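You operate a simulated robot arm through the tools that you are given. There is no shell and no other tool. Be economical: measure what you need, move in short steps, check, and stop when the job is done.

The job below is to be done with a simulated two-armed robot. You get a single attempt, and the scene is never put back.

TASK
Put the blue puck labelled "23" from the white table behind line 3 on top of the blue spare reader and the blue puck that says "58" on top of the blue and black case. Take the small grey tote and put it on top of the flat carton. Stack the small carton marked "relays" from the top of the wooden pallet on top of the small carton marked "fuses". Put the teal box on the top of the far counter away on the top of the kit shelf. Fetch the castor from the top of the far counter and set it on top of the grey box. Open the shallow drawer of the far counter, put the purple box from the inside of the shallow drawer of the far counter on the top of the far counter, then shut the drawer. Any order will do. Set down upright: teal box, castor.

It is judged by the outcome, as a careful person would: the job done as asked, and still so three seconds after it is handed in. It fails if anything else is knocked over, pushed out of place, dropped, spilled or broken.

THE ROBOT
Two 7-joint arms with two-finger grippers on one trunk, on a base that drives. Base frame: it is fixed to the floor where the robot stands at the start and does not move with it; the origin is under the middle of the robot, x ahead of it, y to its left, z up. Units: m, rad, N and s.
The left shoulder is at the start at [0.06, 0.123, 0.97], the right one opposite. With the tool pointing down near the work surface each hand reaches from about 0.1 to 0.68 m from the robot's upright axis, wherever it stands, measured 20 degrees to its own side. Places, roughly: blue and black case (10x17x6 cm) [1.1, 0.2, 0.9]; blue puck [0.75, 0, 0.75]; blue spare reader [0.75, -0.25, 0.75]; castor (8x6x7 cm) [-2.3, -0.9, 1]; flat carton (34x24x11 cm) [-1.1, -1.3, 1.2]; grey box (11x13x10 cm) [-2.5, -1.1, 1]; purple box (8x10x5 cm) [-2.5, -1, 0.8]; shallow drawer of the far counter [-2.6, -1.1, 0.8]; small carton [-1.5, 1, 0.5]; small grey tote (19x13x6 cm) [0.8, 0.3, 0.9]; teal box (6x9x8 cm) [-1.4, -1, 1]; top of the far counter [-1.9, -1.2, 1]; top of the kit shelf [5.2, -4.1, 1.1]. Payload 1.47 kg a hand.
The tool frame of a hand sits at the grasp point between the pads (the TCP): z along the fingers, y along the line on which they close. The tips reach 0.016 m beyond it. The gripper opens to 0.087 m. The gripper's body begins 0.055 m behind the TCP.
Orientation is that of the tool frame in the base frame, as [roll, pitch, yaw] about the fixed x, y, z axes, in that order (R = Rz(yaw) Ry(pitch) Rx(roll)). With the fingers straight down and closing along the base's y, the tool's x points along the base's -x, its y along +y and its z along -z.

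THE INTERFACE
- The arms move only by the tool drive_tool. It takes "left_motion", "right_motion" or both (then of equal length, played together; a hand with none holds still); each is a list of rows, each a list of 7 numbers: the opening, from 0 (shut) to 1 (fully open), then the shift along the base's x, y, z in units of 30 mm (1.0 is 30 mm), then the turn, a rotation vector about the base's x, y, z in units of 6 degrees (1.0 is 6 degrees). In form: [[jaw, dx, dy, dz, rx, ry, rz], ...]. A call has 1 to 20 rows; each row shifts and turns the commanded pose from where the row before left it. A call with a number of a shift or a turn outside -1 to 1 is refused whole. Each row takes 0.2 s and may step no farther than 0.05 m and 0.15 rad from the row before; otherwise, or with a gripper value out of range, the whole call is refused. Where a pose cannot be reached the arm comes as near as it can. A force on the tool above 40 N (or 10 N above the force at the start of the call, whichever is more), or a blocked arm, ends the call early, and 0.2 s more pass. The fingers move at their own pace (about 0.153 m/s each) and stop on an object; they squeeze with about 22 N. The grip force told is the motor's: it shows also when the fingers shut on nothing. Time passes only in rows, and 0.2 s behind the last, so rows that do not move let the fingers close. The reply holds the time, the measured pose of the TCP, the force on the tool along the base axes, the opening and the grip force, in the units named above and with some noise, with the torque about the TCP (base axes, N m) and any sound that the robot's microphone picked up.
- Cameras (640 x 400 px; columns grow to the right, rows downward): "scene" is now at [0.0916, -0.0101, 1.5297]; the picture's right is [-0.10, -1.00, 0.00], its down [-0.70, 0.07, -0.71] and it looks along [0.71, -0.07, -0.70] (base axes); focal length 262 px, centre (320, 200). "left" rides on the left gripper at [0.073, -0.012, -0.09] in its tool frame; the picture's right is [0.16, 0.99, 0.00], its down [-0.72, 0.12, -0.68] and it looks along [-0.67, 0.11, 0.73] (tool axes); focal length 247 px, centre (320, 200). "right" rides on the right gripper at [0.073, 0.012, -0.09] in its tool frame; the picture's right is [-0.16, 0.99, 0.00], its down [-0.72, -0.12, -0.68] and it looks along [-0.67, -0.11, 0.73] (tool axes); focal length 247 px, centre (320, 200). There is no depth. A picture from a camera that has moved, and an enlarged one, comes with that camera's place and axes in the base frame and with its lens.
- capture(camera): a new picture of that camera. It takes no simulated time.
- move_column(by): slides the trunk up (or, below 0, down) by that many m; the arms and the scene camera ride with it, the base frame stays. It gives what a move gives, with no picture.
- drive_base(legs): drives the robot by 1 to 6 legs, each [ahead, left, turn to the left] in m, m and rad, along the robot's own axes; the way and the turn of a leg run together, so that a leg with both is an arc; at most 1.5 m and 3.142 rad a leg. The arms and the cameras ride along, it lands a little off, and it stops where it bumps. It gives what a move gives.
- aim_head(pan, tilt): turns the head with the scene camera to pan (to the left, within 2.094 rad either way) and tilt (down, from -0.506 to 1.204), counted from straight ahead of the robot. It gives what a move gives.
- enlarge(camera, box): a new picture of the part [left, top, right, bottom] of that camera's present view, enlarged. It takes no simulated time.
- hand_in(): hands the job in; it is judged then, once.

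Work in short steps. Places have to be worked out from the pictures, the camera data and where the tool is seen: move nearer, look again, correct. Check each grasp and each placing, and mend what went wrong. You have 483 turns and 230 pictures in all, those below and enlarged ones among them. Open the grippers and draw the arms clear of the work before you hand the job in, unless the task says otherwise.

The tools are called by a JSON object that holds its "method" and its "body". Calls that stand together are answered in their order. drive_tool: Moves the arms, as the interface text tells. Its arguments: {"type":"object","properties":{"left_motion":{"type":"array","items":{"type":"array","items":{"type":"number"}}},"right_motion":{"type":"array","items":{"type":"array","items":{"type":"number"}}}},"required":[]} The other tools are called the same way: move_column (by) slides the trunk up or down; drive_base (legs) drives the base; aim_head (pan, tilt) turns the head that bears the scene camera; capture (camera) takes a picture; enlarge (camera, box) takes an enlarged picture of a part of a camera's view; hand_in () hands the job in.

At the start:

```text
time: 0.0
left_position: [0.5258, 0.1683, 1.1755]
left_ee_rot: [-3.14, -0.001, -3.141]
left_ft_force: [0.4, 1.0, 1.0]
left_wrist_torque: [-0.01, 0.04, 0.01]
left_gripper_width: 0.087
left_gripper_force: 0.0
right_position: [0.4357, -0.1618, 1.1635]
right_ee_rot: [3.141, -0.001, 3.141]
right_ft_force: [1.2, 1.1, 0.1]
right_wrist_torque: [0.02, 0.03, -0.02]
right_gripper_width: 0.0871
right_gripper_force: 0.0
trunk travel left (down, up): [-0.125, 0.105]
robot x, y, heading: [-0.0033, -0.0027, -0.003]
head pan, tilt: [-0.099, 0.775]
```

scene: 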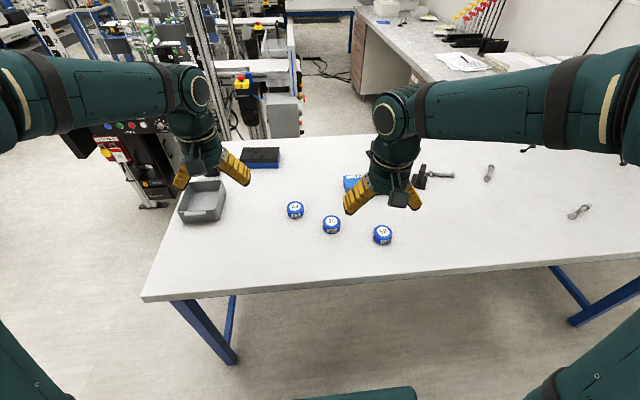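
right: 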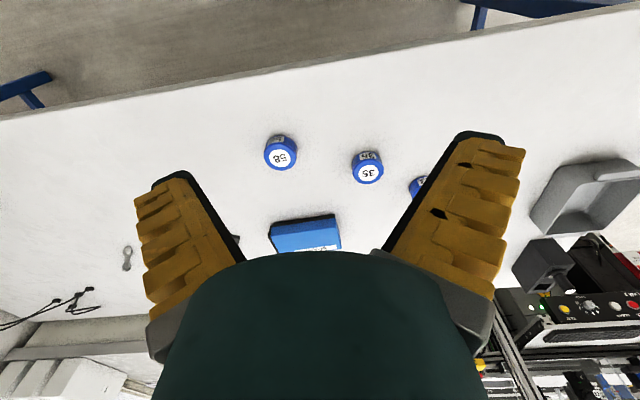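
left: 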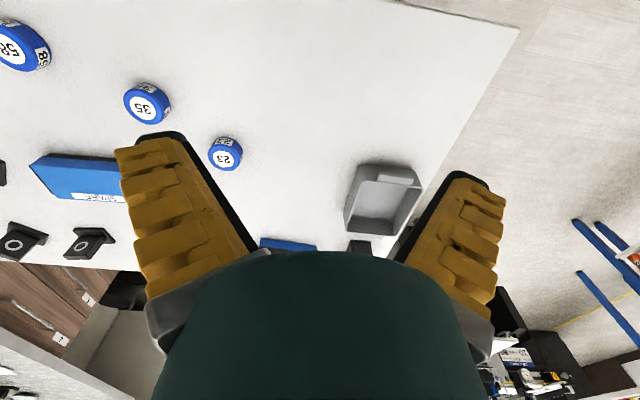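

I'll start with an enlarged look at the table, to read the labels and find the places.

{"method": "enlarge", "body": {"camera": "scene", "box": [170, 130, 450, 305]}}

{"method": "enlarge", "body": {"camera": "right", "box": [230, 110, 470, 260]}}

```text
2.29 times, centred on (310, 218) of scene
camera zoom: at [0.0916, -0.0101, 1.5297], right [-0.1, -1.0, 0.0], down [-0.7, 0.07, -0.71], along [0.71, -0.07, -0.7], focal length 598 px, centre (343, 160)
```

zoom: 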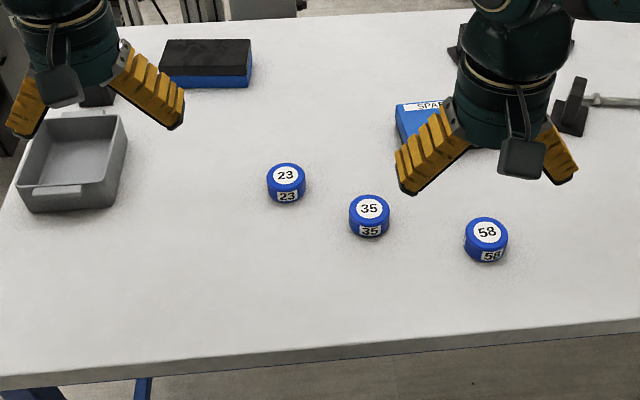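

```text
2.67 times, centred on (350, 185) of right
camera zoom: at [0.3629, -0.1519, 1.2528], right [0.16, 0.99, 0.0], down [0.72, -0.12, 0.68], along [0.67, -0.11, -0.73], focal length 659 px, centre (240, 240)
```

zoom: 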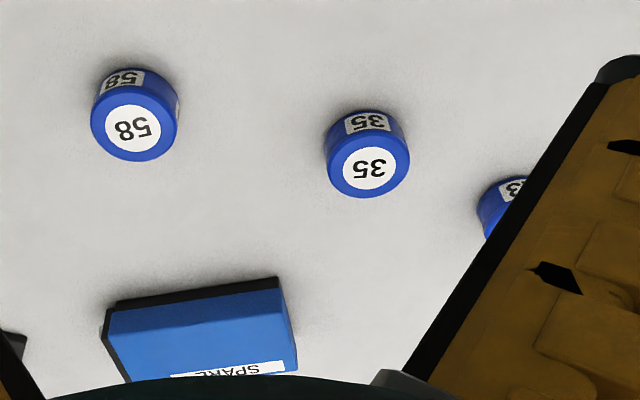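

I want to know how the base stands relative to the table edge, so I look down with the head.

{"method": "aim_head", "body": {"pan": 0.0, "tilt": 1.2}}

{"method": "capture", "body": {"camera": "scene"}}

```text
time: 0.9
left_position: [0.5251, 0.1684, 1.176]
left_ee_rot: [3.141, -0.001, -3.14]
left_ft_force: [0.3, 0.0, -0.5]
left_wrist_torque: [0.02, 0.01, 0.0]
left_gripper_width: 0.0869
left_gripper_force: 0.0
right_position: [0.4353, -0.1618, 1.1622]
right_ee_rot: [3.141, 0.001, 3.141]
right_ft_force: [-1.4, -0.8, -0.8]
right_wrist_torque: [0.04, 0.02, 0.0]
right_gripper_width: 0.0867
right_gripper_force: 0.0
trunk travel left (down, up): [-0.125, 0.105]
robot x, y, heading: [-0.0013, -0.0, -0.0]
head pan, tilt: [0.0, 1.201]
```

```text
224 pictures are left
camera scene: at [0.0661, -0.002, 1.5001], right [0.0, -1.0, 0.0], down [-0.93, 0.0, -0.36], along [0.36, 0.0, -0.93], focal length 262 px, centre (320, 200)
```

scene: 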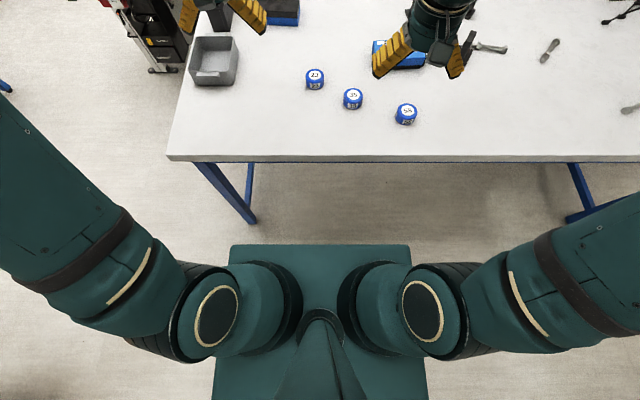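

Base front looks to be some 0.17–0.24 m short of the table edge (x≈0.475), so I drive ahead 0.13 m.

{"method": "drive_base", "body": {"legs": [[0.13, 0, 0]]}}

{"method": "capture", "body": {"camera": "scene"}}

```text
time: 2.2
left_position: [0.6545, 0.169, 1.1758]
left_ee_rot: [-3.141, -0.002, -3.141]
left_ft_force: [0.6, 0.5, 0.1]
left_wrist_torque: [-0.02, 0.04, 0.01]
left_gripper_width: 0.087
left_gripper_force: 0.1
right_position: [0.5663, -0.1618, 1.1619]
right_ee_rot: [-3.14, -0.003, -3.14]
right_ft_force: [-0.4, 0.4, -0.4]
right_wrist_torque: [-0.02, 0.09, 0.0]
right_gripper_width: 0.0871
right_gripper_force: 0.1
trunk travel left (down, up): [-0.125, 0.105]
robot x, y, heading: [0.1272, 0.0003, 0.0]
head pan, tilt: [0.0, 1.201]
```

```text
223 pictures are left
camera scene: at [0.1961, -0.0018, 1.4999], right [0.0, -1.0, 0.0], down [-0.93, 0.0, -0.36], along [0.36, 0.0, -0.93], focal length 262 px, centre (320, 200)
```

scene: 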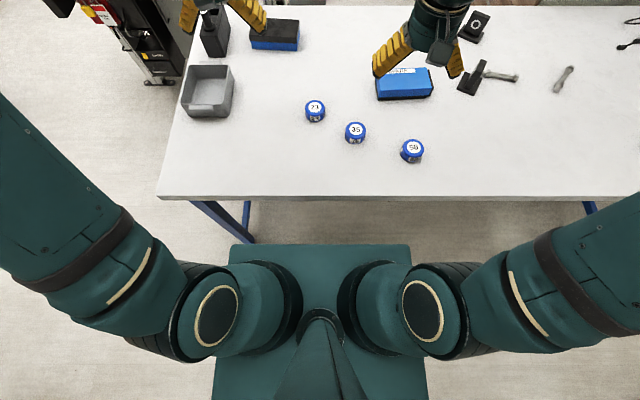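

The table top comes out near z 0.80, puck 23 at about (0.77, 0.014) with its top near 0.84. I bring the right hand over it at z≈1.0 and look.

{"method": "drive_tool", "body": {"right_motion": [[1, 0.97, 0.84, -0.7, 0, 0, 0], [1, 0.97, 0.84, -0.7, 0, 0, 0], [1, 0.97, 0.84, -0.7, 0, 0, 0], [1, 0.97, 0.84, -0.7, 0, 0, 0], [1, 0.97, 0.84, -0.7, 0, 0, 0], [1, 0.97, 0.84, -0.7, 0, 0, 0], [1, 0.97, 0.84, -0.7, 0, 0, 0], [1, 0, 0, 0, 0, 0, 0]]}}

{"method": "capture", "body": {"camera": "right"}}

{"method": "capture", "body": {"camera": "scene"}}

```text
time: 4.0
left_position: [0.6523, 0.1688, 1.1758]
left_ee_rot: [3.141, 0.0, -3.138]
left_ft_force: [0.6, -0.6, 0.8]
left_wrist_torque: [0.0, -0.02, -0.03]
left_gripper_width: 0.0871
left_gripper_force: 0.0
right_position: [0.7692, 0.0138, 1.0165]
right_ee_rot: [3.141, -0.001, -3.14]
right_ft_force: [0.1, -0.1, -0.1]
right_wrist_torque: [0.01, 0.0, -0.01]
right_gripper_width: 0.0871
right_gripper_force: 0.0
trunk travel left (down, up): [-0.125, 0.105]
robot x, y, heading: [0.1283, -0.0023, 0.004]
head pan, tilt: [0.0, 1.201]
```

```text
222 pictures are left
camera right: at [0.6959, 0.0244, 1.1062], right [0.16, 0.99, 0.0], down [0.72, -0.11, 0.68], along [0.67, -0.11, -0.73], focal length 247 px, centre (320, 200)
```

right: 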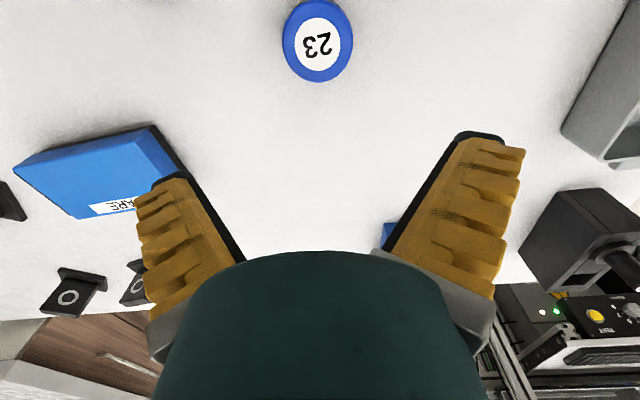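

```text
221 pictures are left
camera scene: at [0.1937, -0.0024, 1.5001], right [0.0, -1.0, 0.0], down [-0.93, 0.0, -0.36], along [0.36, 0.0, -0.93], focal length 262 px, centre (320, 200)
```

scene: 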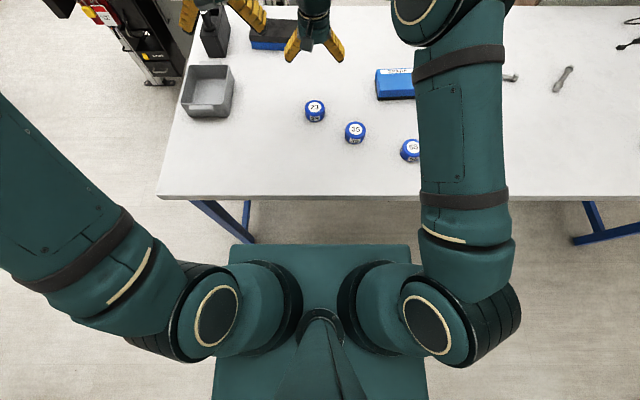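

Puck 23 seems a bit nearer (x≈0.74) than I had. I enlarge the scene view for a sharper fix on all objects.

{"method": "enlarge", "body": {"camera": "scene", "box": [290, 60, 450, 160]}}

{"method": "enlarge", "body": {"camera": "scene", "box": [160, 0, 320, 100]}}

```text
4.00 times, centred on (370, 110) of scene
camera zoom: at [0.1937, -0.0024, 1.5001], right [0.0, -1.0, 0.0], down [-0.93, 0.0, -0.36], along [0.36, 0.0, -0.93], focal length 1046 px, centre (120, 560)
```

zoom: 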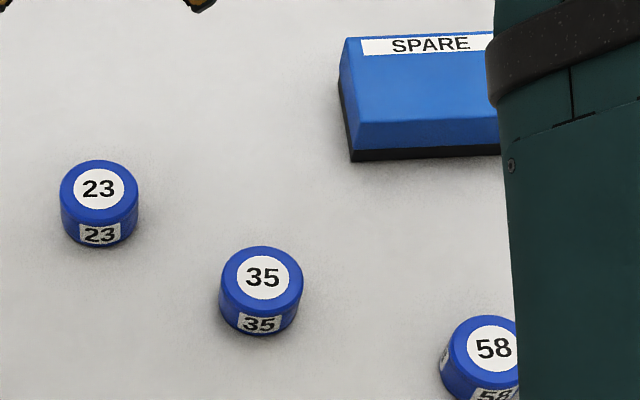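

```text
4.00 times, centred on (240, 50) of scene
camera zoom: at [0.1937, -0.0024, 1.5001], right [0.0, -1.0, 0.0], down [-0.93, 0.0, -0.36], along [0.36, 0.0, -0.93], focal length 1046 px, centre (640, 800)
```

zoom: 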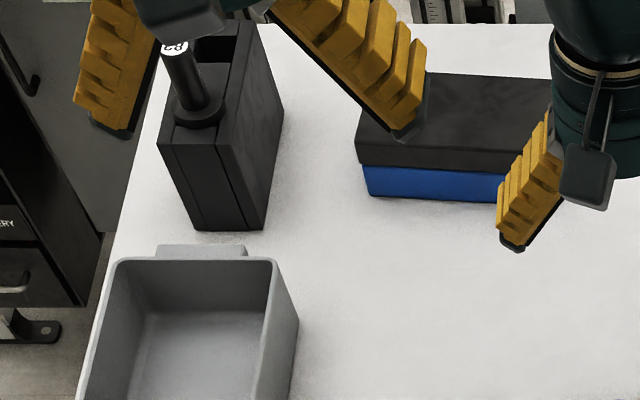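

Better fix: puck 23 at (0.738, 0.0145), top z≈0.867, table z≈0.83. Move down to z≈0.91 there and look again.

{"method": "drive_tool", "body": {"right_motion": [[1, -0.5, 0, -0.9, 0, 0, 0], [1, -0.5, 0, -0.9, 0, 0, 0], [1, 0, 0, -0.9, 0, 0, 0], [1, 0, 0, -0.9, 0, 0, 0], [1, 0, 0, 0, 0, 0, 0]]}}

{"method": "capture", "body": {"camera": "right"}}

{"method": "enlarge", "body": {"camera": "scene", "box": [260, 40, 420, 140]}}

```text
time: 5.2
left_position: [0.6523, 0.1701, 1.1768]
left_ee_rot: [3.14, 0.001, -3.14]
left_ft_force: [-0.3, 0.5, 0.4]
left_wrist_torque: [0.02, 0.03, -0.01]
left_gripper_width: 0.087
left_gripper_force: 0.1
right_position: [0.7382, 0.0152, 0.9067]
right_ee_rot: [-3.141, 0.001, -3.139]
right_ft_force: [0.3, 0.7, 0.0]
right_wrist_torque: [0.02, 0.02, 0.0]
right_gripper_width: 0.087
right_gripper_force: 0.1
trunk travel left (down, up): [-0.125, 0.105]
robot x, y, heading: [0.1314, -0.0008, 0.004]
head pan, tilt: [0.0, 1.201]
```

```text
218 pictures are left
camera right: at [0.6658, 0.0267, 0.9967], right [0.16, 0.99, 0.0], down [0.72, -0.12, 0.68], along [0.67, -0.11, -0.73], focal length 247 px, centre (320, 200)
```

right: 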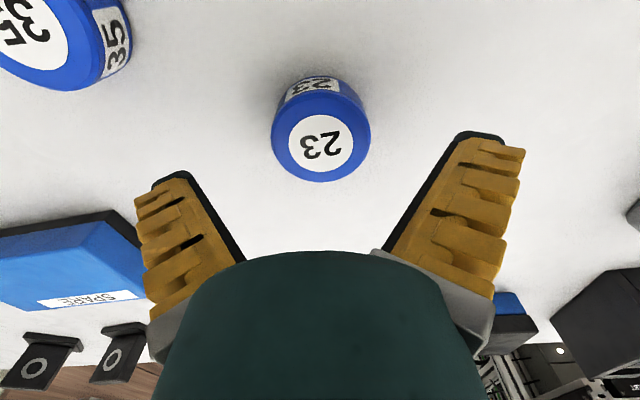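

```text
4.00 times, centred on (340, 90) of scene
camera zoom: at [0.1943, -0.0019, 1.5], right [0.0, -1.0, 0.0], down [-0.93, 0.0, -0.36], along [0.36, 0.0, -0.93], focal length 1046 px, centre (240, 640)
```

zoom: 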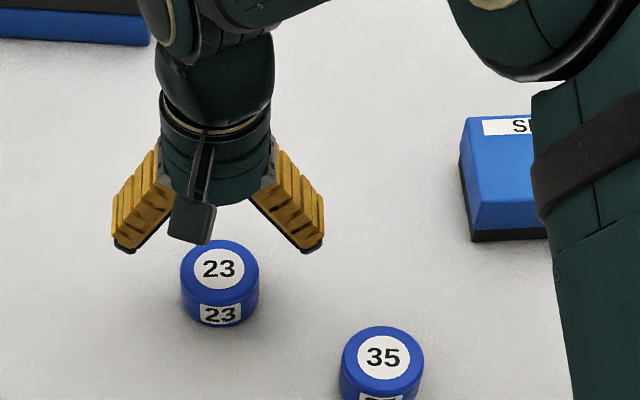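

All three views agree: puck 23 at (0.738, 0.016), top 0.868. Descend to TCP 0.852 and close.

{"method": "drive_tool", "body": {"right_motion": [[1, 0, 0, -0.9, 0, 0, 0], [1, 0, 0, -0.9, 0, 0, 0], [1, 0, 0, 0, 0, 0, 0], [0, 0, 0, 0, 0, 0, 0], [0, 0, 0, 0, 0, 0, 0], [0, 0, 0, 0, 0, 0, 0]]}}

{"method": "capture", "body": {"camera": "right"}}

```text
time: 6.6
left_position: [0.6529, 0.1681, 1.1757]
left_ee_rot: [3.141, -0.002, -3.14]
left_ft_force: [-0.2, 0.2, -0.2]
left_wrist_torque: [-0.02, 0.01, 0.0]
left_gripper_width: 0.087
left_gripper_force: 0.2
right_position: [0.74, 0.0152, 0.8524]
right_ee_rot: [3.141, 0.001, -3.141]
right_ft_force: [0.1, -0.8, 0.0]
right_wrist_torque: [0.02, 0.02, 0.0]
right_gripper_width: 0.0588
right_gripper_force: 22.6
trunk travel left (down, up): [-0.125, 0.105]
robot x, y, heading: [0.1254, -0.0021, 0.005]
head pan, tilt: [0.0, 1.201]
```

```text
216 pictures are left
camera right: at [0.6676, 0.0258, 0.9424], right [0.16, 0.99, 0.0], down [0.72, -0.11, 0.68], along [0.67, -0.11, -0.73], focal length 247 px, centre (320, 200)
```

right: 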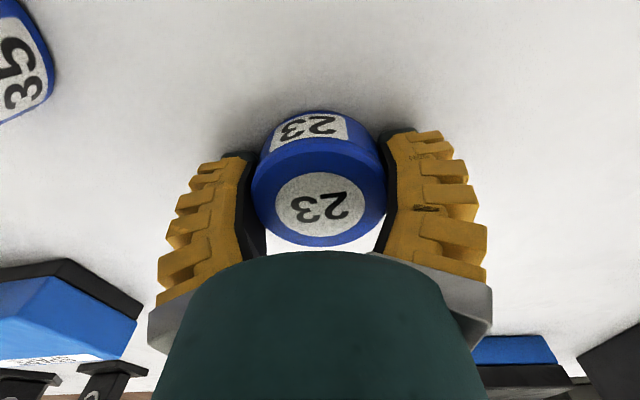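

Gripped (0.059 m). Lift it 7 cm, then raise the column, which also lets me judge the base plate's height by parallax.

{"method": "drive_tool", "body": {"right_motion": [[0, 0, 0, 0.8, 0, 0, 0], [0, 0, 0, 0.8, 0, 0, 0], [0, 0, 0, 0.8, 0, 0, 0]]}}

{"method": "move_column", "body": {"by": 0.1}}

{"method": "capture", "body": {"camera": "scene"}}

```text
time: 7.4
left_position: [0.6521, 0.1685, 1.1766]
left_ee_rot: [3.141, 0.001, -3.141]
left_ft_force: [-1.0, 0.5, 0.3]
left_wrist_torque: [0.0, -0.01, 0.06]
left_gripper_width: 0.0871
left_gripper_force: 0.0
right_position: [0.7386, 0.0156, 0.9256]
right_ee_rot: [-3.141, 0.0, -3.139]
right_ft_force: [-1.3, -0.3, -0.3]
right_wrist_torque: [-0.03, 0.01, 0.0]
right_gripper_width: 0.0585
right_gripper_force: 22.2
trunk travel left (down, up): [-0.125, 0.105]
robot x, y, heading: [0.1285, 0.0017, 0.004]
head pan, tilt: [0.0, 1.201]
```

```text
time: 8.7
left_position: [0.653, 0.1691, 1.2749]
left_ee_rot: [3.141, -0.002, -3.139]
left_ft_force: [0.2, -0.1, -1.4]
left_wrist_torque: [0.01, 0.01, 0.02]
left_gripper_width: 0.0868
left_gripper_force: 0.1
right_position: [0.739, 0.015, 1.0261]
right_ee_rot: [3.141, -0.001, -3.14]
right_ft_force: [0.8, -0.2, -1.1]
right_wrist_torque: [0.01, 0.0, 0.0]
right_gripper_width: 0.0584
right_gripper_force: 21.5
trunk travel left (down, up): [-0.225, 0.005]
robot x, y, heading: [0.1253, -0.0016, 0.002]
head pan, tilt: [0.0, 1.201]
```

```text
215 pictures are left
camera scene: at [0.1948, -0.0018, 1.5998], right [0.0, -1.0, 0.0], down [-0.93, 0.0, -0.36], along [0.36, 0.0, -0.93], focal length 262 px, centre (320, 200)
```

scene: 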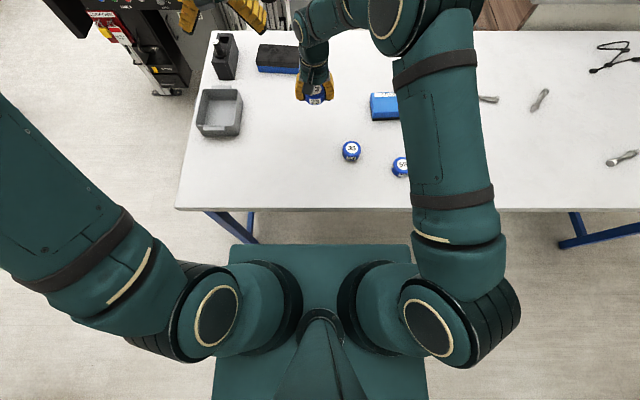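

The plate rides with the trunk (it is the torso, about 0.2 m ahead of the axis), so there's room: drive 0.07 m more ahead toward the reader.

{"method": "drive_base", "body": {"legs": [[0.07, 0, 0]]}}

{"method": "drive_tool", "body": {"right_motion": [[0, 0.1, -1, 0, 0, 0, 0], [0, 0.1, -1, 0, 0, 0, 0], [0, 0.1, -1, 0, 0, 0, 0], [0, 0.1, -1, 0, 0, 0, 0], [0, 0.1, -1, 0, 0, 0, 0], [0, 0.1, -1, 0, 0, 0, 0], [0, 0.1, -1, 0, 0, 0, 0], [0, 0.1, -1, 0, 0, 0, 0], [0, 0.1, -0.9, 0, 0, 0, 0], [0, 0, 0, 0, 0, 0, 0]]}}

{"method": "capture", "body": {"camera": "right"}}

{"method": "capture", "body": {"camera": "scene"}}

```text
time: 9.7
left_position: [0.7233, 0.1688, 1.2759]
left_ee_rot: [3.139, 0.0, -3.141]
left_ft_force: [0.7, 0.5, -0.6]
left_wrist_torque: [-0.03, 0.03, 0.0]
left_gripper_width: 0.0867
left_gripper_force: 0.1
right_position: [0.8097, 0.0164, 1.0257]
right_ee_rot: [-3.14, -0.002, -3.139]
right_ft_force: [0.0, -0.5, -0.2]
right_wrist_torque: [-0.02, 0.05, -0.01]
right_gripper_width: 0.0586
right_gripper_force: 22.1
trunk travel left (down, up): [-0.225, 0.005]
robot x, y, heading: [0.1956, 0.0003, -0.003]
head pan, tilt: [0.0, 1.201]
```

```text
time: 11.9
left_position: [0.7212, 0.1691, 1.2764]
left_ee_rot: [-3.14, 0.0, 3.141]
left_ft_force: [-1.2, -0.5, 0.0]
left_wrist_torque: [0.02, -0.03, 0.04]
left_gripper_width: 0.0868
left_gripper_force: 0.0
right_position: [0.8349, -0.2509, 1.028]
right_ee_rot: [3.141, 0.0, -3.139]
right_ft_force: [-0.4, 0.5, -1.6]
right_wrist_torque: [0.01, -0.02, 0.03]
right_gripper_width: 0.0583
right_gripper_force: 21.5
trunk travel left (down, up): [-0.225, 0.005]
robot x, y, heading: [0.1984, -0.0017, 0.001]
head pan, tilt: [0.0, 1.201]
```

```text
214 pictures are left
camera right: at [0.7628, -0.2415, 1.1167], right [0.16, 0.99, 0.0], down [0.72, -0.11, 0.68], along [0.67, -0.11, -0.73], focal length 247 px, centre (320, 200)
```

right: 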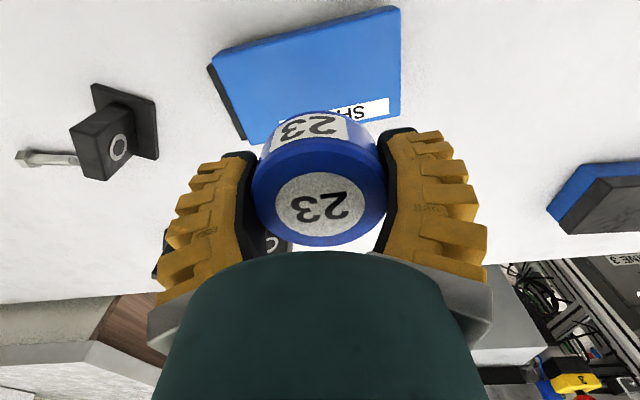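

```text
213 pictures are left
camera scene: at [0.2638, -0.0012, 1.6], right [0.0, -1.0, 0.0], down [-0.93, 0.0, -0.36], along [0.36, 0.0, -0.93], focal length 262 px, centre (320, 200)
```

scene: 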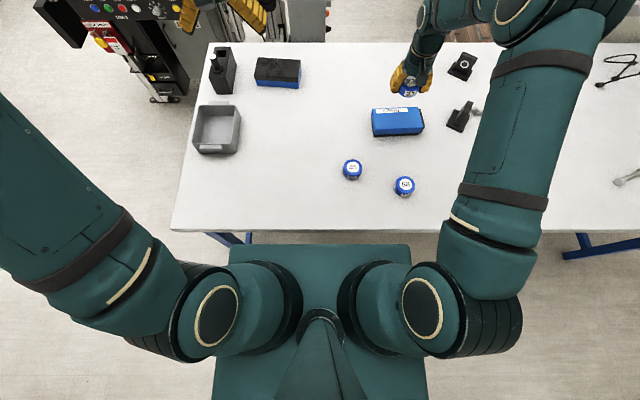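

Reader centre works out at (0.842, −0.263), top 0.872. Move over it and lower to TCP 0.905.

{"method": "drive_tool", "body": {"right_motion": [[0, 0.23, -0.4, -0.8, 0, 0, 0], [0, 0, 0, -0.9, 0, 0, 0], [0, 0, 0, -0.9, 0, 0, 0], [0, 0, 0, -0.9, 0, 0, 0], [0, 0, 0, -0.6, 0, 0, 0], [0, 0, 0, 0, 0, 0, 0]]}}

{"method": "capture", "body": {"camera": "right"}}

{"method": "enlarge", "body": {"camera": "scene", "box": [340, 60, 460, 135]}}

```text
time: 13.3
left_position: [0.7225, 0.1699, 1.2748]
left_ee_rot: [3.141, -0.001, -3.141]
left_ft_force: [0.2, 0.4, -0.3]
left_wrist_torque: [-0.01, 0.0, -0.01]
left_gripper_width: 0.0872
left_gripper_force: 0.1
right_position: [0.8405, -0.2645, 0.9049]
right_ee_rot: [-3.141, 0.0, -3.139]
right_ft_force: [0.0, -0.3, -0.9]
right_wrist_torque: [0.0, 0.0, 0.0]
right_gripper_width: 0.0587
right_gripper_force: 21.7
trunk travel left (down, up): [-0.225, 0.005]
robot x, y, heading: [0.1992, -0.0006, -0.005]
head pan, tilt: [0.0, 1.201]
```

```text
212 pictures are left
camera right: at [0.7684, -0.2539, 0.9942], right [0.16, 0.99, 0.0], down [0.72, -0.12, 0.68], along [0.67, -0.11, -0.73], focal length 247 px, centre (320, 200)
```

right: 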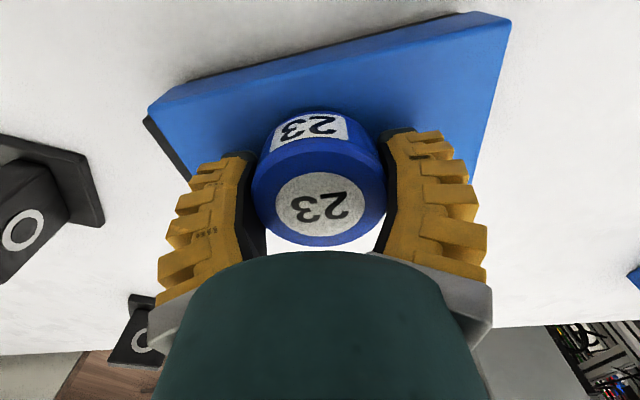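

```text
5.33 times, centred on (400, 98) of scene
camera zoom: at [0.2636, -0.0018, 1.6], right [0.0, -1.0, 0.0], down [-0.93, 0.0, -0.36], along [0.36, 0.0, -0.93], focal length 1395 px, centre (-107, 747)
```

zoom: 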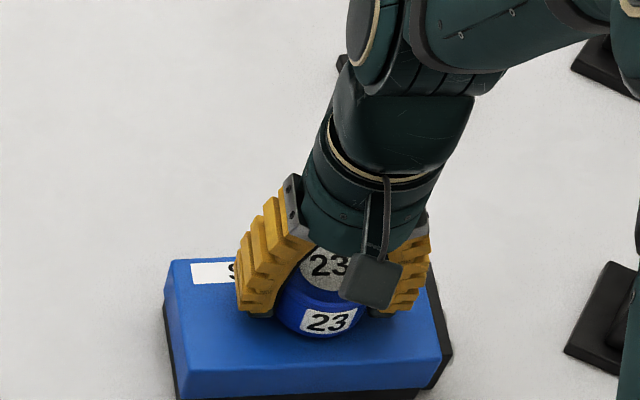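

Well centred. Lower in tiny steps until contact.

{"method": "drive_tool", "body": {"right_motion": [[0, 0, 0, -0.15, 0, 0, 0], [0, 0, 0, -0.1, 0, 0, 0], [0, 0, 0, -0.05, 0, 0, 0], [0, 0, 0, 0, 0, 0, 0]]}}

```text
time: 14.3
left_position: [0.7204, 0.1688, 1.2762]
left_ee_rot: [-3.141, 0.002, -3.14]
left_ft_force: [-0.3, -0.1, -0.1]
left_wrist_torque: [-0.05, 0.02, 0.0]
left_gripper_width: 0.0868
left_gripper_force: 0.0
right_position: [0.8416, -0.2643, 0.897]
right_ee_rot: [-3.141, 0.002, -3.139]
right_ft_force: [0.9, -0.2, 19.4]
right_wrist_torque: [0.01, -0.02, 0.03]
right_gripper_width: 0.0595
right_gripper_force: 22.4
trunk travel left (down, up): [-0.225, 0.005]
robot x, y, heading: [0.198, 0.0006, 0.0]
head pan, tilt: [0.0, 1.201]
```

Contact (19 N). Open and rise straight up.

{"method": "drive_tool", "body": {"right_motion": [[0.3, 0, 0, 0.05, 0, 0, 0], [1, 0, 0, 0, 0, 0, 0], [1, 0, 0, 0, 0, 0, 0], [1, 0, 0, 0.8, 0, 0, 0], [1, 0, 0, 1, 0, 0, 0], [1, 0, 0, 1, 0, 0, 0], [1, 0, 0, 1, 0, 0, 0]]}}

{"method": "capture", "body": {"camera": "right"}}

{"method": "enlarge", "body": {"camera": "scene", "box": [320, 80, 480, 180]}}

```text
time: 15.9
left_position: [0.7205, 0.1696, 1.2757]
left_ee_rot: [-3.141, -0.001, -3.142]
left_ft_force: [0.4, -0.2, -0.1]
left_wrist_torque: [0.05, -0.01, 0.0]
left_gripper_width: 0.0869
left_gripper_force: 0.1
right_position: [0.8418, -0.2645, 1.0084]
right_ee_rot: [3.141, -0.001, -3.141]
right_ft_force: [-0.3, -0.9, 0.5]
right_wrist_torque: [0.02, -0.02, -0.06]
right_gripper_width: 0.087
right_gripper_force: 0.1
trunk travel left (down, up): [-0.225, 0.005]
robot x, y, heading: [0.1974, 0.0025, 0.001]
head pan, tilt: [0.0, 1.201]
```

```text
210 pictures are left
camera right: at [0.7694, -0.2534, 1.0995], right [0.16, 0.99, 0.0], down [0.72, -0.12, 0.68], along [0.67, -0.11, -0.73], focal length 247 px, centre (320, 200)
```

right: 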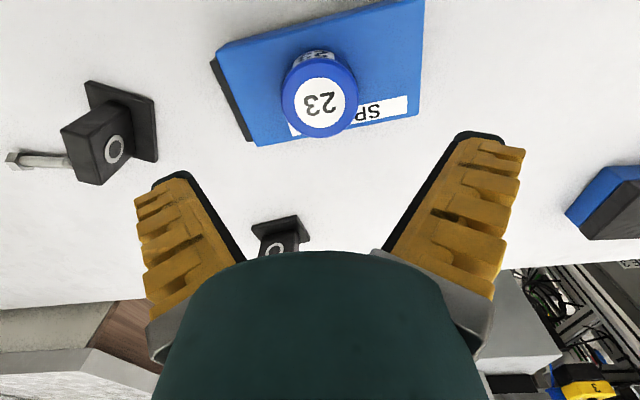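

```text
4.00 times, centred on (400, 130) of scene
camera zoom: at [0.2631, -0.0016, 1.6001], right [0.0, -1.0, 0.0], down [-0.93, 0.0, -0.36], along [0.36, 0.0, -0.93], focal length 1046 px, centre (0, 480)
```

zoom: 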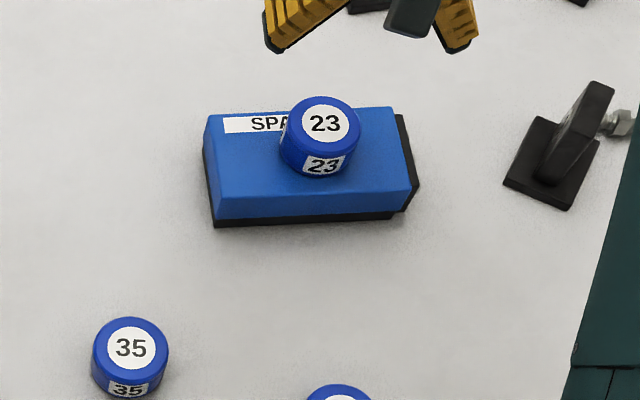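

23 sits well on the reader. Now over puck 58, reckoned at (0.603, −0.262).

{"method": "drive_tool", "body": {"right_motion": [[1, -1, 0, 0, 0, 0, 0], [1, -1, 0, 0, 0, 0, 0], [1, -1, 0, 0, 0, 0, 0], [1, -1, 0, 0, 0, 0, 0], [1, -1, 0, -0.5, 0, 0, 0], [1, -1, 0, -0.5, 0, 0, 0], [1, -1, 0, -0.7, 0, 0, 0], [1, -0.95, 0, -0.7, 0, 0, 0], [1, 0, 0, -0.7, 0, 0, 0], [1, 0, 0, 0, 0, 0, 0]]}}

{"method": "capture", "body": {"camera": "right"}}

{"method": "enlarge", "body": {"camera": "scene", "box": [320, 120, 480, 220]}}

```text
time: 18.1
left_position: [0.7215, 0.1691, 1.2765]
left_ee_rot: [3.141, -0.001, 3.141]
left_ft_force: [-0.2, 0.0, 0.5]
left_wrist_torque: [-0.01, -0.01, 0.01]
left_gripper_width: 0.0869
left_gripper_force: 0.0
right_position: [0.6029, -0.2622, 0.9146]
right_ee_rot: [-3.14, 0.0, 3.142]
right_ft_force: [0.2, 0.7, 0.3]
right_wrist_torque: [0.03, -0.01, 0.04]
right_gripper_width: 0.0868
right_gripper_force: 0.1
trunk travel left (down, up): [-0.225, 0.005]
robot x, y, heading: [0.1938, 0.002, 0.001]
head pan, tilt: [0.0, 1.201]
```

```text
208 pictures are left
camera right: at [0.5301, -0.2529, 1.0051], right [0.16, 0.99, 0.0], down [0.72, -0.12, 0.68], along [0.67, -0.11, -0.73], focal length 247 px, centre (320, 200)
```

right: 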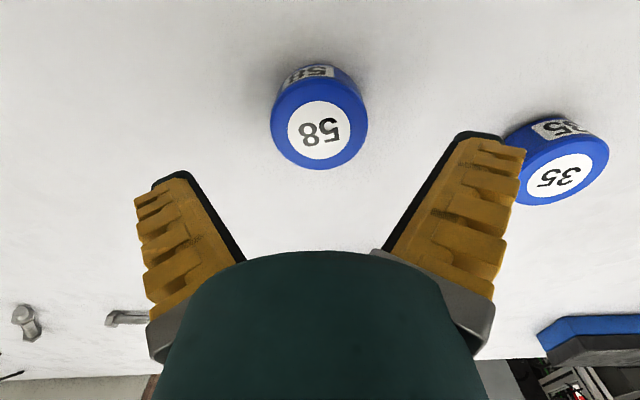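

```text
4.00 times, centred on (400, 170) of scene
camera zoom: at [0.263, -0.0017, 1.6001], right [0.0, -1.0, 0.0], down [-0.93, 0.0, -0.36], along [0.36, 0.0, -0.93], focal length 1046 px, centre (0, 320)
```

zoom: 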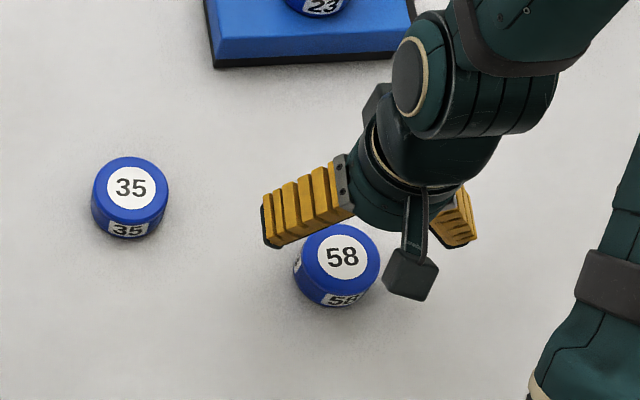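

Aligned within 3 mm. Descend and grip.

{"method": "drive_tool", "body": {"right_motion": [[1, -0.1, -0.07, -1, 0, 0, 0], [1, 0, 0, -1, 0, 0, 0], [1, 0, 0, 0, 0, 0, 0], [0, 0, 0, 0, 0, 0, 0], [0, 0, 0, 0, 0, 0, 0], [0, 0, 0, 0, 0, 0, 0], [0, 0, 0, 1, 0, 0, 0], [0, 0, 0, 1, 0, 0, 0], [0, 0, 0, 1, 0, 0, 0], [0, 0, 0, 1, 0, 0, 0]]}}

{"method": "capture", "body": {"camera": "right"}}

{"method": "aim_head", "body": {"pan": 0.9, "tilt": 0.7}}

{"method": "capture", "body": {"camera": "scene"}}

```text
time: 20.3
left_position: [0.722, 0.1689, 1.2765]
left_ee_rot: [-3.14, 0.001, -3.141]
left_ft_force: [0.3, -0.5, -0.2]
left_wrist_torque: [-0.03, -0.01, -0.02]
left_gripper_width: 0.0869
left_gripper_force: 0.2
right_position: [0.6009, -0.2641, 0.9758]
right_ee_rot: [-3.14, -0.001, -3.14]
right_ft_force: [-0.7, 0.1, -0.4]
right_wrist_torque: [-0.03, -0.01, -0.01]
right_gripper_width: 0.0574
right_gripper_force: 21.7
trunk travel left (down, up): [-0.225, 0.005]
robot x, y, heading: [0.1982, -0.0004, -0.001]
head pan, tilt: [0.0, 1.201]
```

```text
206 pictures are left
camera right: at [0.5289, -0.2548, 1.0658], right [0.16, 0.99, 0.0], down [0.72, -0.12, 0.68], along [0.67, -0.11, -0.73], focal length 247 px, centre (320, 200)
```

right: 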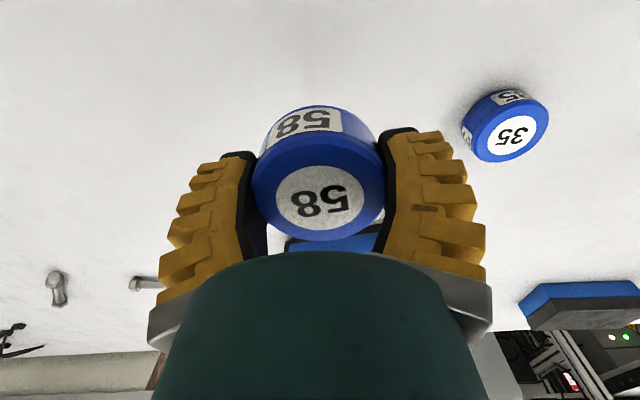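

```text
time: 21.5
left_position: [0.7224, 0.1692, 1.2762]
left_ee_rot: [-3.141, 0.001, -3.14]
left_ft_force: [0.4, 0.3, 0.8]
left_wrist_torque: [-0.01, -0.01, 0.0]
left_gripper_width: 0.0872
left_gripper_force: 0.0
right_position: [0.6031, -0.2651, 0.9756]
right_ee_rot: [-3.14, 0.001, -3.141]
right_ft_force: [0.1, -0.9, -0.3]
right_wrist_torque: [0.02, 0.0, 0.0]
right_gripper_width: 0.0573
right_gripper_force: 21.9
trunk travel left (down, up): [-0.225, 0.005]
robot x, y, heading: [0.2002, -0.0033, -0.001]
head pan, tilt: [0.901, 0.7]
```

```text
205 pictures are left
camera scene: at [0.2607, 0.0647, 1.6359], right [0.78, -0.62, 0.0], down [-0.4, -0.51, -0.76], along [0.47, 0.6, -0.64], focal length 262 px, centre (320, 200)
```

scene: 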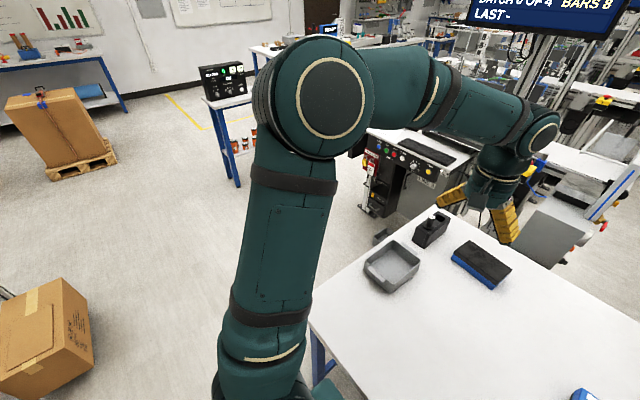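

58 is held. The floor left of the table is clear; the case (≈(1.07, 0.145)) is out of reach from here, so I'll drive round to the table's left end. First raise the right hand.

{"method": "drive_tool", "body": {"right_motion": [[0, 0, 0, 1, 0, 0, 0], [0, 0, 0, 1, 0, 0, 0], [0, 0, 0, 1, 0, 0, 0], [0, 0, 0, 1, 0, 0, 0]]}}

{"method": "drive_base", "body": {"legs": [[-0.3, 0, 0], [0, 0.9, 0], [0.6, 0.15, 0]]}}

{"method": "aim_head", "body": {"pan": 0.0, "tilt": 0.6}}

{"method": "capture", "body": {"camera": "scene"}}

```text
time: 22.5
left_position: [0.721, 0.1688, 1.2762]
left_ee_rot: [3.141, 0.0, -3.14]
left_ft_force: [0.4, 0.2, -0.1]
left_wrist_torque: [-0.02, -0.03, 0.0]
left_gripper_width: 0.087
left_gripper_force: 0.1
right_position: [0.602, -0.2659, 1.0944]
right_ee_rot: [3.141, -0.001, -3.141]
right_ft_force: [0.4, 0.2, -0.8]
right_wrist_torque: [0.04, 0.05, 0.02]
right_gripper_width: 0.0576
right_gripper_force: 21.9
trunk travel left (down, up): [-0.225, 0.005]
robot x, y, heading: [0.1976, -0.0001, -0.001]
head pan, tilt: [0.901, 0.7]
```

```text
time: 35.5
left_position: [1.0285, 1.2075, 1.2749]
left_ee_rot: [3.141, 0.0, 3.129]
left_ft_force: [-0.6, -0.2, -0.5]
left_wrist_torque: [0.02, 0.03, 0.04]
left_gripper_width: 0.0872
left_gripper_force: 0.1
right_position: [0.9045, 0.7761, 1.0935]
right_ee_rot: [-3.141, 0.0, 3.131]
right_ft_force: [0.5, 0.0, -0.1]
right_wrist_torque: [0.03, 0.01, -0.04]
right_gripper_width: 0.0573
right_gripper_force: 22.2
trunk travel left (down, up): [-0.225, 0.005]
robot x, y, heading: [0.5053, 1.0444, -0.014]
head pan, tilt: [0.901, 0.7]
```

```text
time: 36.7
left_position: [1.0282, 1.2074, 1.2756]
left_ee_rot: [3.141, -0.001, 3.13]
left_ft_force: [-0.7, -1.4, 0.5]
left_wrist_torque: [0.0, 0.03, 0.02]
left_gripper_width: 0.0868
left_gripper_force: 0.1
right_position: [0.9033, 0.7746, 1.0949]
right_ee_rot: [-3.141, 0.0, 3.13]
right_ft_force: [-0.4, -0.8, -0.7]
right_wrist_torque: [0.01, 0.03, 0.03]
right_gripper_width: 0.0574
right_gripper_force: 22.3
trunk travel left (down, up): [-0.225, 0.005]
robot x, y, heading: [0.4994, 1.0425, -0.014]
head pan, tilt: [0.0, 0.6]
```

```text
204 pictures are left
camera scene: at [0.6007, 1.0425, 1.6446], right [-0.01, -1.0, 0.0], down [-0.56, 0.01, -0.83], along [0.82, -0.01, -0.56], focal length 262 px, centre (320, 200)
```

scene: 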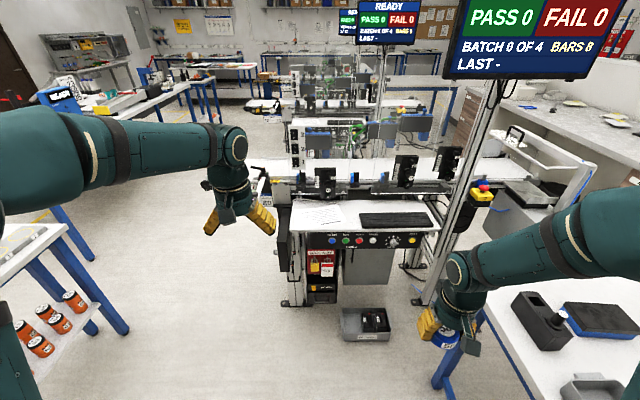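

Clear ahead (a bin stands on the floor at about (1.55, 0.74)). Drive on to x≈0.93 and turn right to face the table's end.

{"method": "drive_base", "body": {"legs": [[0.43, 0.01, 0], [0, 0, -1.557]]}}

{"method": "aim_head", "body": {"pan": 0.0, "tilt": 1.0}}

{"method": "capture", "body": {"camera": "scene"}}

```text
time: 43.0
left_position: [1.1124, 0.5325, 1.2765]
left_ee_rot: [3.141, 0.0, 1.6]
left_ft_force: [-0.3, 0.6, 0.1]
left_wrist_torque: [-0.02, 0.01, -0.02]
left_gripper_width: 0.0871
left_gripper_force: 0.1
right_position: [0.6748, 0.64, 1.0949]
right_ee_rot: [-3.141, 0.0, 1.601]
right_ft_force: [0.5, 0.5, -1.5]
right_wrist_torque: [-0.02, 0.04, 0.0]
right_gripper_width: 0.0572
right_gripper_force: 22.0
trunk travel left (down, up): [-0.225, 0.005]
robot x, y, heading: [0.9272, 1.0498, -1.544]
head pan, tilt: [0.0, 0.6]
```

```text
time: 43.9
left_position: [1.1122, 0.5332, 1.276]
left_ee_rot: [-3.141, 0.0, 1.601]
left_ft_force: [-0.8, 0.4, -0.1]
left_wrist_torque: [-0.01, 0.01, 0.0]
left_gripper_width: 0.0871
left_gripper_force: 0.1
right_position: [0.6755, 0.6417, 1.0964]
right_ee_rot: [-3.14, 0.0, 1.601]
right_ft_force: [0.5, -0.3, -1.3]
right_wrist_torque: [-0.01, 0.02, 0.06]
right_gripper_width: 0.0573
right_gripper_force: 21.9
trunk travel left (down, up): [-0.225, 0.005]
robot x, y, heading: [0.9305, 1.0518, -1.541]
head pan, tilt: [0.0, 1.0]
```

```text
203 pictures are left
camera scene: at [0.9313, 0.9705, 1.6127], right [-1.0, -0.03, 0.0], down [-0.03, 0.84, -0.54], along [0.02, -0.54, -0.84], focal length 262 px, centre (320, 200)
```

scene: 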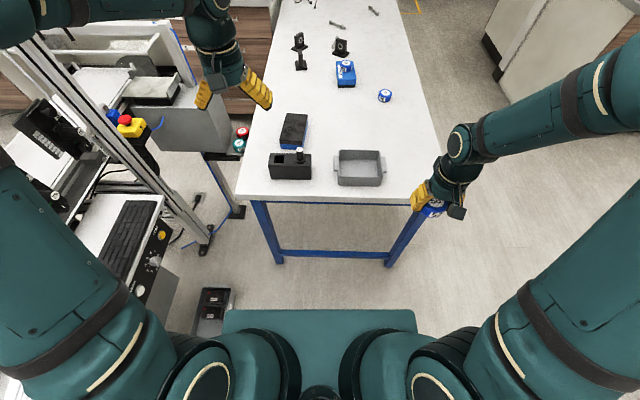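

Table end's legs are at y≈0.39 with a low brace; base front is at most 0.36 ahead of the axis. Drive to about (1.04, 0.79), squared up to −y.

{"method": "drive_base", "body": {"legs": [[0.26, 0.1, -0.03]]}}

{"method": "capture", "body": {"camera": "scene"}}

```text
time: 45.9
left_position: [1.2021, 0.2717, 1.2753]
left_ee_rot: [3.141, -0.001, 1.569]
left_ft_force: [0.1, -1.2, -0.2]
left_wrist_torque: [0.0, 0.0, -0.01]
left_gripper_width: 0.0871
left_gripper_force: 0.1
right_position: [0.7675, 0.3924, 1.0942]
right_ee_rot: [3.14, 0.0, 1.568]
right_ft_force: [0.5, -0.7, -0.8]
right_wrist_torque: [0.02, -0.01, -0.02]
right_gripper_width: 0.0573
right_gripper_force: 21.9
trunk travel left (down, up): [-0.225, 0.005]
robot x, y, heading: [1.0344, 0.7962, -1.569]
head pan, tilt: [0.0, 1.0]
```

```text
202 pictures are left
camera scene: at [1.0345, 0.7139, 1.6126], right [-1.0, 0.0, 0.0], down [0.0, 0.84, -0.54], along [0.0, -0.54, -0.84], focal length 262 px, centre (320, 200)
```

scene: 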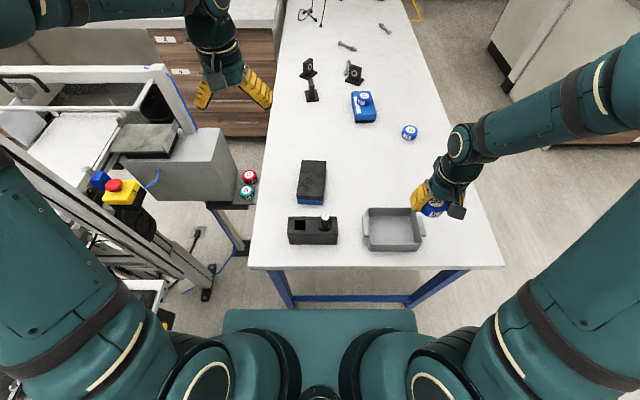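

Case centre ≈ (1.062, 0.160). Draw the left hand back out of the way, then carry the puck across at z 1.09.

{"method": "drive_tool", "body": {"left_motion": [[1, 0, 1, 0, 0, 0, 0], [1, 0, 1, 0, 0, 0, 0], [1, 0, 1, 0, 0, 0, 0], [1, 0, 1, 0, 0, 0, 0], [1, 0, 1, 0, 0, 0, 0], [1, 0, 1, 0, 0, 0, 0], [1, 0, 0, 0, 0, 0, 0], [1, 0, 0, 0, 0, 0, 0]], "right_motion": [[0, 0, -1, 0, 0, 0, 0], [0, 0, -1, 0, 0, 0, 0], [0, 0, -1, 0, 0, 0, 0], [0, 0, -1, 0, 0, 0, 0], [0, 0, -1, 0, 0, 0, 0], [0, 0, -1, 0, 0, 0, 0], [0, 0, -1, 0, 0, 0, 0], [0, 0, -0.7, 0, 0, 0, 0]]}}

{"method": "drive_tool", "body": {"right_motion": [[0, 1, 0, 0, 0, 0, 0], [0, 1, 0, 0, 0, 0, 0], [0, 1, 0, 0, 0, 0, 0], [0, 1, 0, 0, 0, 0, 0], [0, 1, 0, 0, 0, 0, 0], [0, 1, 0, -0.5, 0, 0, 0], [0, 1, 0, -0.5, 0, 0, 0], [0, 1, 0, -0.5, 0, 0, 0], [0, 1, 0, -0.5, 0, 0, 0], [0, 0.8, 0, -0.5, 0, 0, 0], [0, 0, 0, 0, 0, 0, 0]]}}

{"method": "capture", "body": {"camera": "scene"}}

{"method": "capture", "body": {"camera": "right"}}

```text
time: 47.7
left_position: [1.2024, 0.4516, 1.2763]
left_ee_rot: [-3.14, -0.001, 1.569]
left_ft_force: [0.5, 0.6, -0.3]
left_wrist_torque: [-0.03, 0.01, 0.03]
left_gripper_width: 0.0867
left_gripper_force: 0.2
right_position: [0.7678, 0.1626, 1.0961]
right_ee_rot: [-3.141, 0.0, 1.569]
right_ft_force: [0.5, 0.0, -1.5]
right_wrist_torque: [-0.01, 0.02, 0.04]
right_gripper_width: 0.0574
right_gripper_force: 22.0
trunk travel left (down, up): [-0.225, 0.005]
robot x, y, heading: [1.0353, 0.7967, -1.574]
head pan, tilt: [0.0, 1.0]
```

```text
time: 50.1
left_position: [1.2023, 0.4521, 1.2774]
left_ee_rot: [-3.141, 0.0, 1.569]
left_ft_force: [-0.1, 0.1, -0.5]
left_wrist_torque: [0.01, -0.02, 0.01]
left_gripper_width: 0.0868
left_gripper_force: 0.1
right_position: [1.0594, 0.162, 1.0205]
right_ee_rot: [3.14, 0.0, 1.567]
right_ft_force: [-0.2, 0.5, -0.8]
right_wrist_torque: [-0.02, -0.02, -0.03]
right_gripper_width: 0.0572
right_gripper_force: 21.9
trunk travel left (down, up): [-0.225, 0.005]
robot x, y, heading: [1.0331, 0.7943, -1.575]
head pan, tilt: [0.0, 1.0]
```

```text
201 pictures are left
camera scene: at [1.0338, 0.7149, 1.6126], right [-1.0, 0.0, 0.0], down [0.0, 0.84, -0.54], along [0.0, -0.54, -0.84], focal length 262 px, centre (320, 200)
```

scene: 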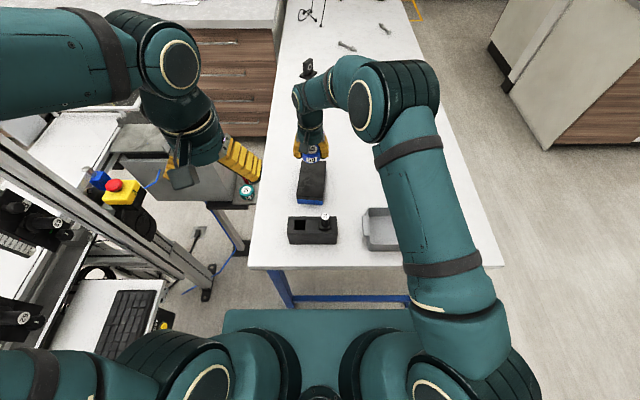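

```text
200 pictures are left
camera right: at [1.0715, 0.2336, 1.1111], right [0.99, -0.16, 0.0], down [-0.12, -0.72, 0.68], along [-0.11, -0.67, -0.73], focal length 247 px, centre (320, 200)
```

right: 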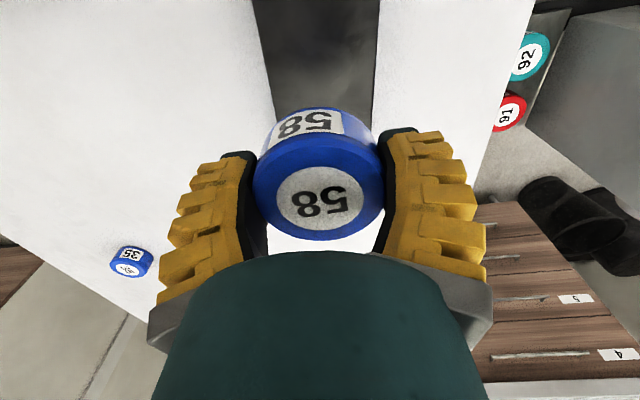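

Case centre (1.062, 0.157) confirmed. Lower to z≈0.93 and look.

{"method": "drive_tool", "body": {"right_motion": [[0, 0.1, -0.15, -1, 0, 0, 0], [0, 0, 0, -1, 0, 0, 0], [0, 0, 0, -1, 0, 0, 0], [0, 0, 0, 0, 0, 0, 0]]}}

{"method": "enlarge", "body": {"camera": "scene", "box": [250, 120, 410, 220]}}

{"method": "capture", "body": {"camera": "right"}}

```text
time: 51.1
left_position: [1.2022, 0.4518, 1.2769]
left_ee_rot: [-3.141, -0.001, 1.569]
left_ft_force: [0.2, -0.1, 0.6]
left_wrist_torque: [0.0, -0.02, -0.02]
left_gripper_width: 0.0871
left_gripper_force: 0.0
right_position: [1.0652, 0.1577, 0.9318]
right_ee_rot: [3.141, 0.0, 1.569]
right_ft_force: [0.8, -0.1, -1.2]
right_wrist_torque: [-0.04, -0.01, 0.01]
right_gripper_width: 0.0573
right_gripper_force: 21.6
trunk travel left (down, up): [-0.225, 0.005]
robot x, y, heading: [1.0336, 0.7946, -1.574]
head pan, tilt: [0.0, 1.0]
```

```text
4.00 times, centred on (330, 170) of scene
camera zoom: at [1.0341, 0.7151, 1.6127], right [-1.0, 0.0, 0.0], down [0.0, 0.84, -0.54], along [0.0, -0.54, -0.84], focal length 1046 px, centre (280, 320)
```

zoom: 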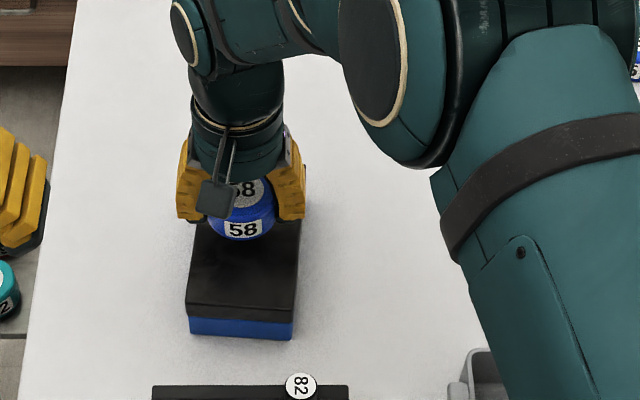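

```text
198 pictures are left
camera right: at [1.0771, 0.2294, 1.021], right [0.99, -0.16, 0.0], down [-0.12, -0.72, 0.68], along [-0.11, -0.67, -0.73], focal length 247 px, centre (320, 200)
```

right: 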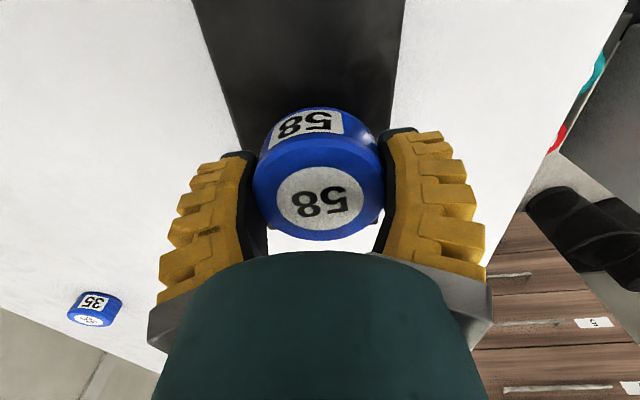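

Lower slowly to contact.

{"method": "drive_tool", "body": {"right_motion": [[0, -0.1, 0, -0.2, 0, 0, 0], [0, 0, 0, -0.15, 0, 0, 0], [0, 0, 0, -0.12, 0, 0, 0], [0, 0, 0, -0.1, 0, 0, 0], [0, 0, 0, 0, 0, 0, 0]]}}

```text
time: 52.3
left_position: [1.2017, 0.4508, 1.2765]
left_ee_rot: [3.141, -0.001, 1.57]
left_ft_force: [-1.1, -0.3, -0.1]
left_wrist_torque: [-0.06, 0.01, -0.01]
left_gripper_width: 0.0873
left_gripper_force: 0.0
right_position: [1.0606, 0.1563, 0.9124]
right_ee_rot: [-3.14, 0.0, 1.57]
right_ft_force: [-0.6, 0.1, -1.0]
right_wrist_torque: [-0.01, -0.01, 0.03]
right_gripper_width: 0.0575
right_gripper_force: 21.7
trunk travel left (down, up): [-0.225, 0.005]
robot x, y, heading: [1.0358, 0.7952, -1.572]
head pan, tilt: [0.0, 1.0]
```

{"method": "drive_tool", "body": {"right_motion": [[0, 0, 0, -0.1, 0, 0, 0], [0, 0, 0, -0.1, 0, 0, 0], [0, 0, 0, -0.07, 0, 0, 0], [0, 0, 0, 0, 0, 0, 0]]}}

```text
time: 53.3
left_position: [1.2018, 0.4525, 1.2778]
left_ee_rot: [3.141, 0.002, 1.569]
left_ft_force: [-0.1, 0.5, 0.7]
left_wrist_torque: [-0.01, 0.05, 0.01]
left_gripper_width: 0.0872
left_gripper_force: 0.1
right_position: [1.0609, 0.1575, 0.9071]
right_ee_rot: [3.141, 0.003, 1.568]
right_ft_force: [-1.3, 0.8, 15.6]
right_wrist_torque: [-0.05, 0.04, 0.1]
right_gripper_width: 0.0582
right_gripper_force: 22.1
trunk travel left (down, up): [-0.225, 0.005]
robot x, y, heading: [1.0339, 0.7946, -1.572]
head pan, tilt: [0.0, 1.0]
```

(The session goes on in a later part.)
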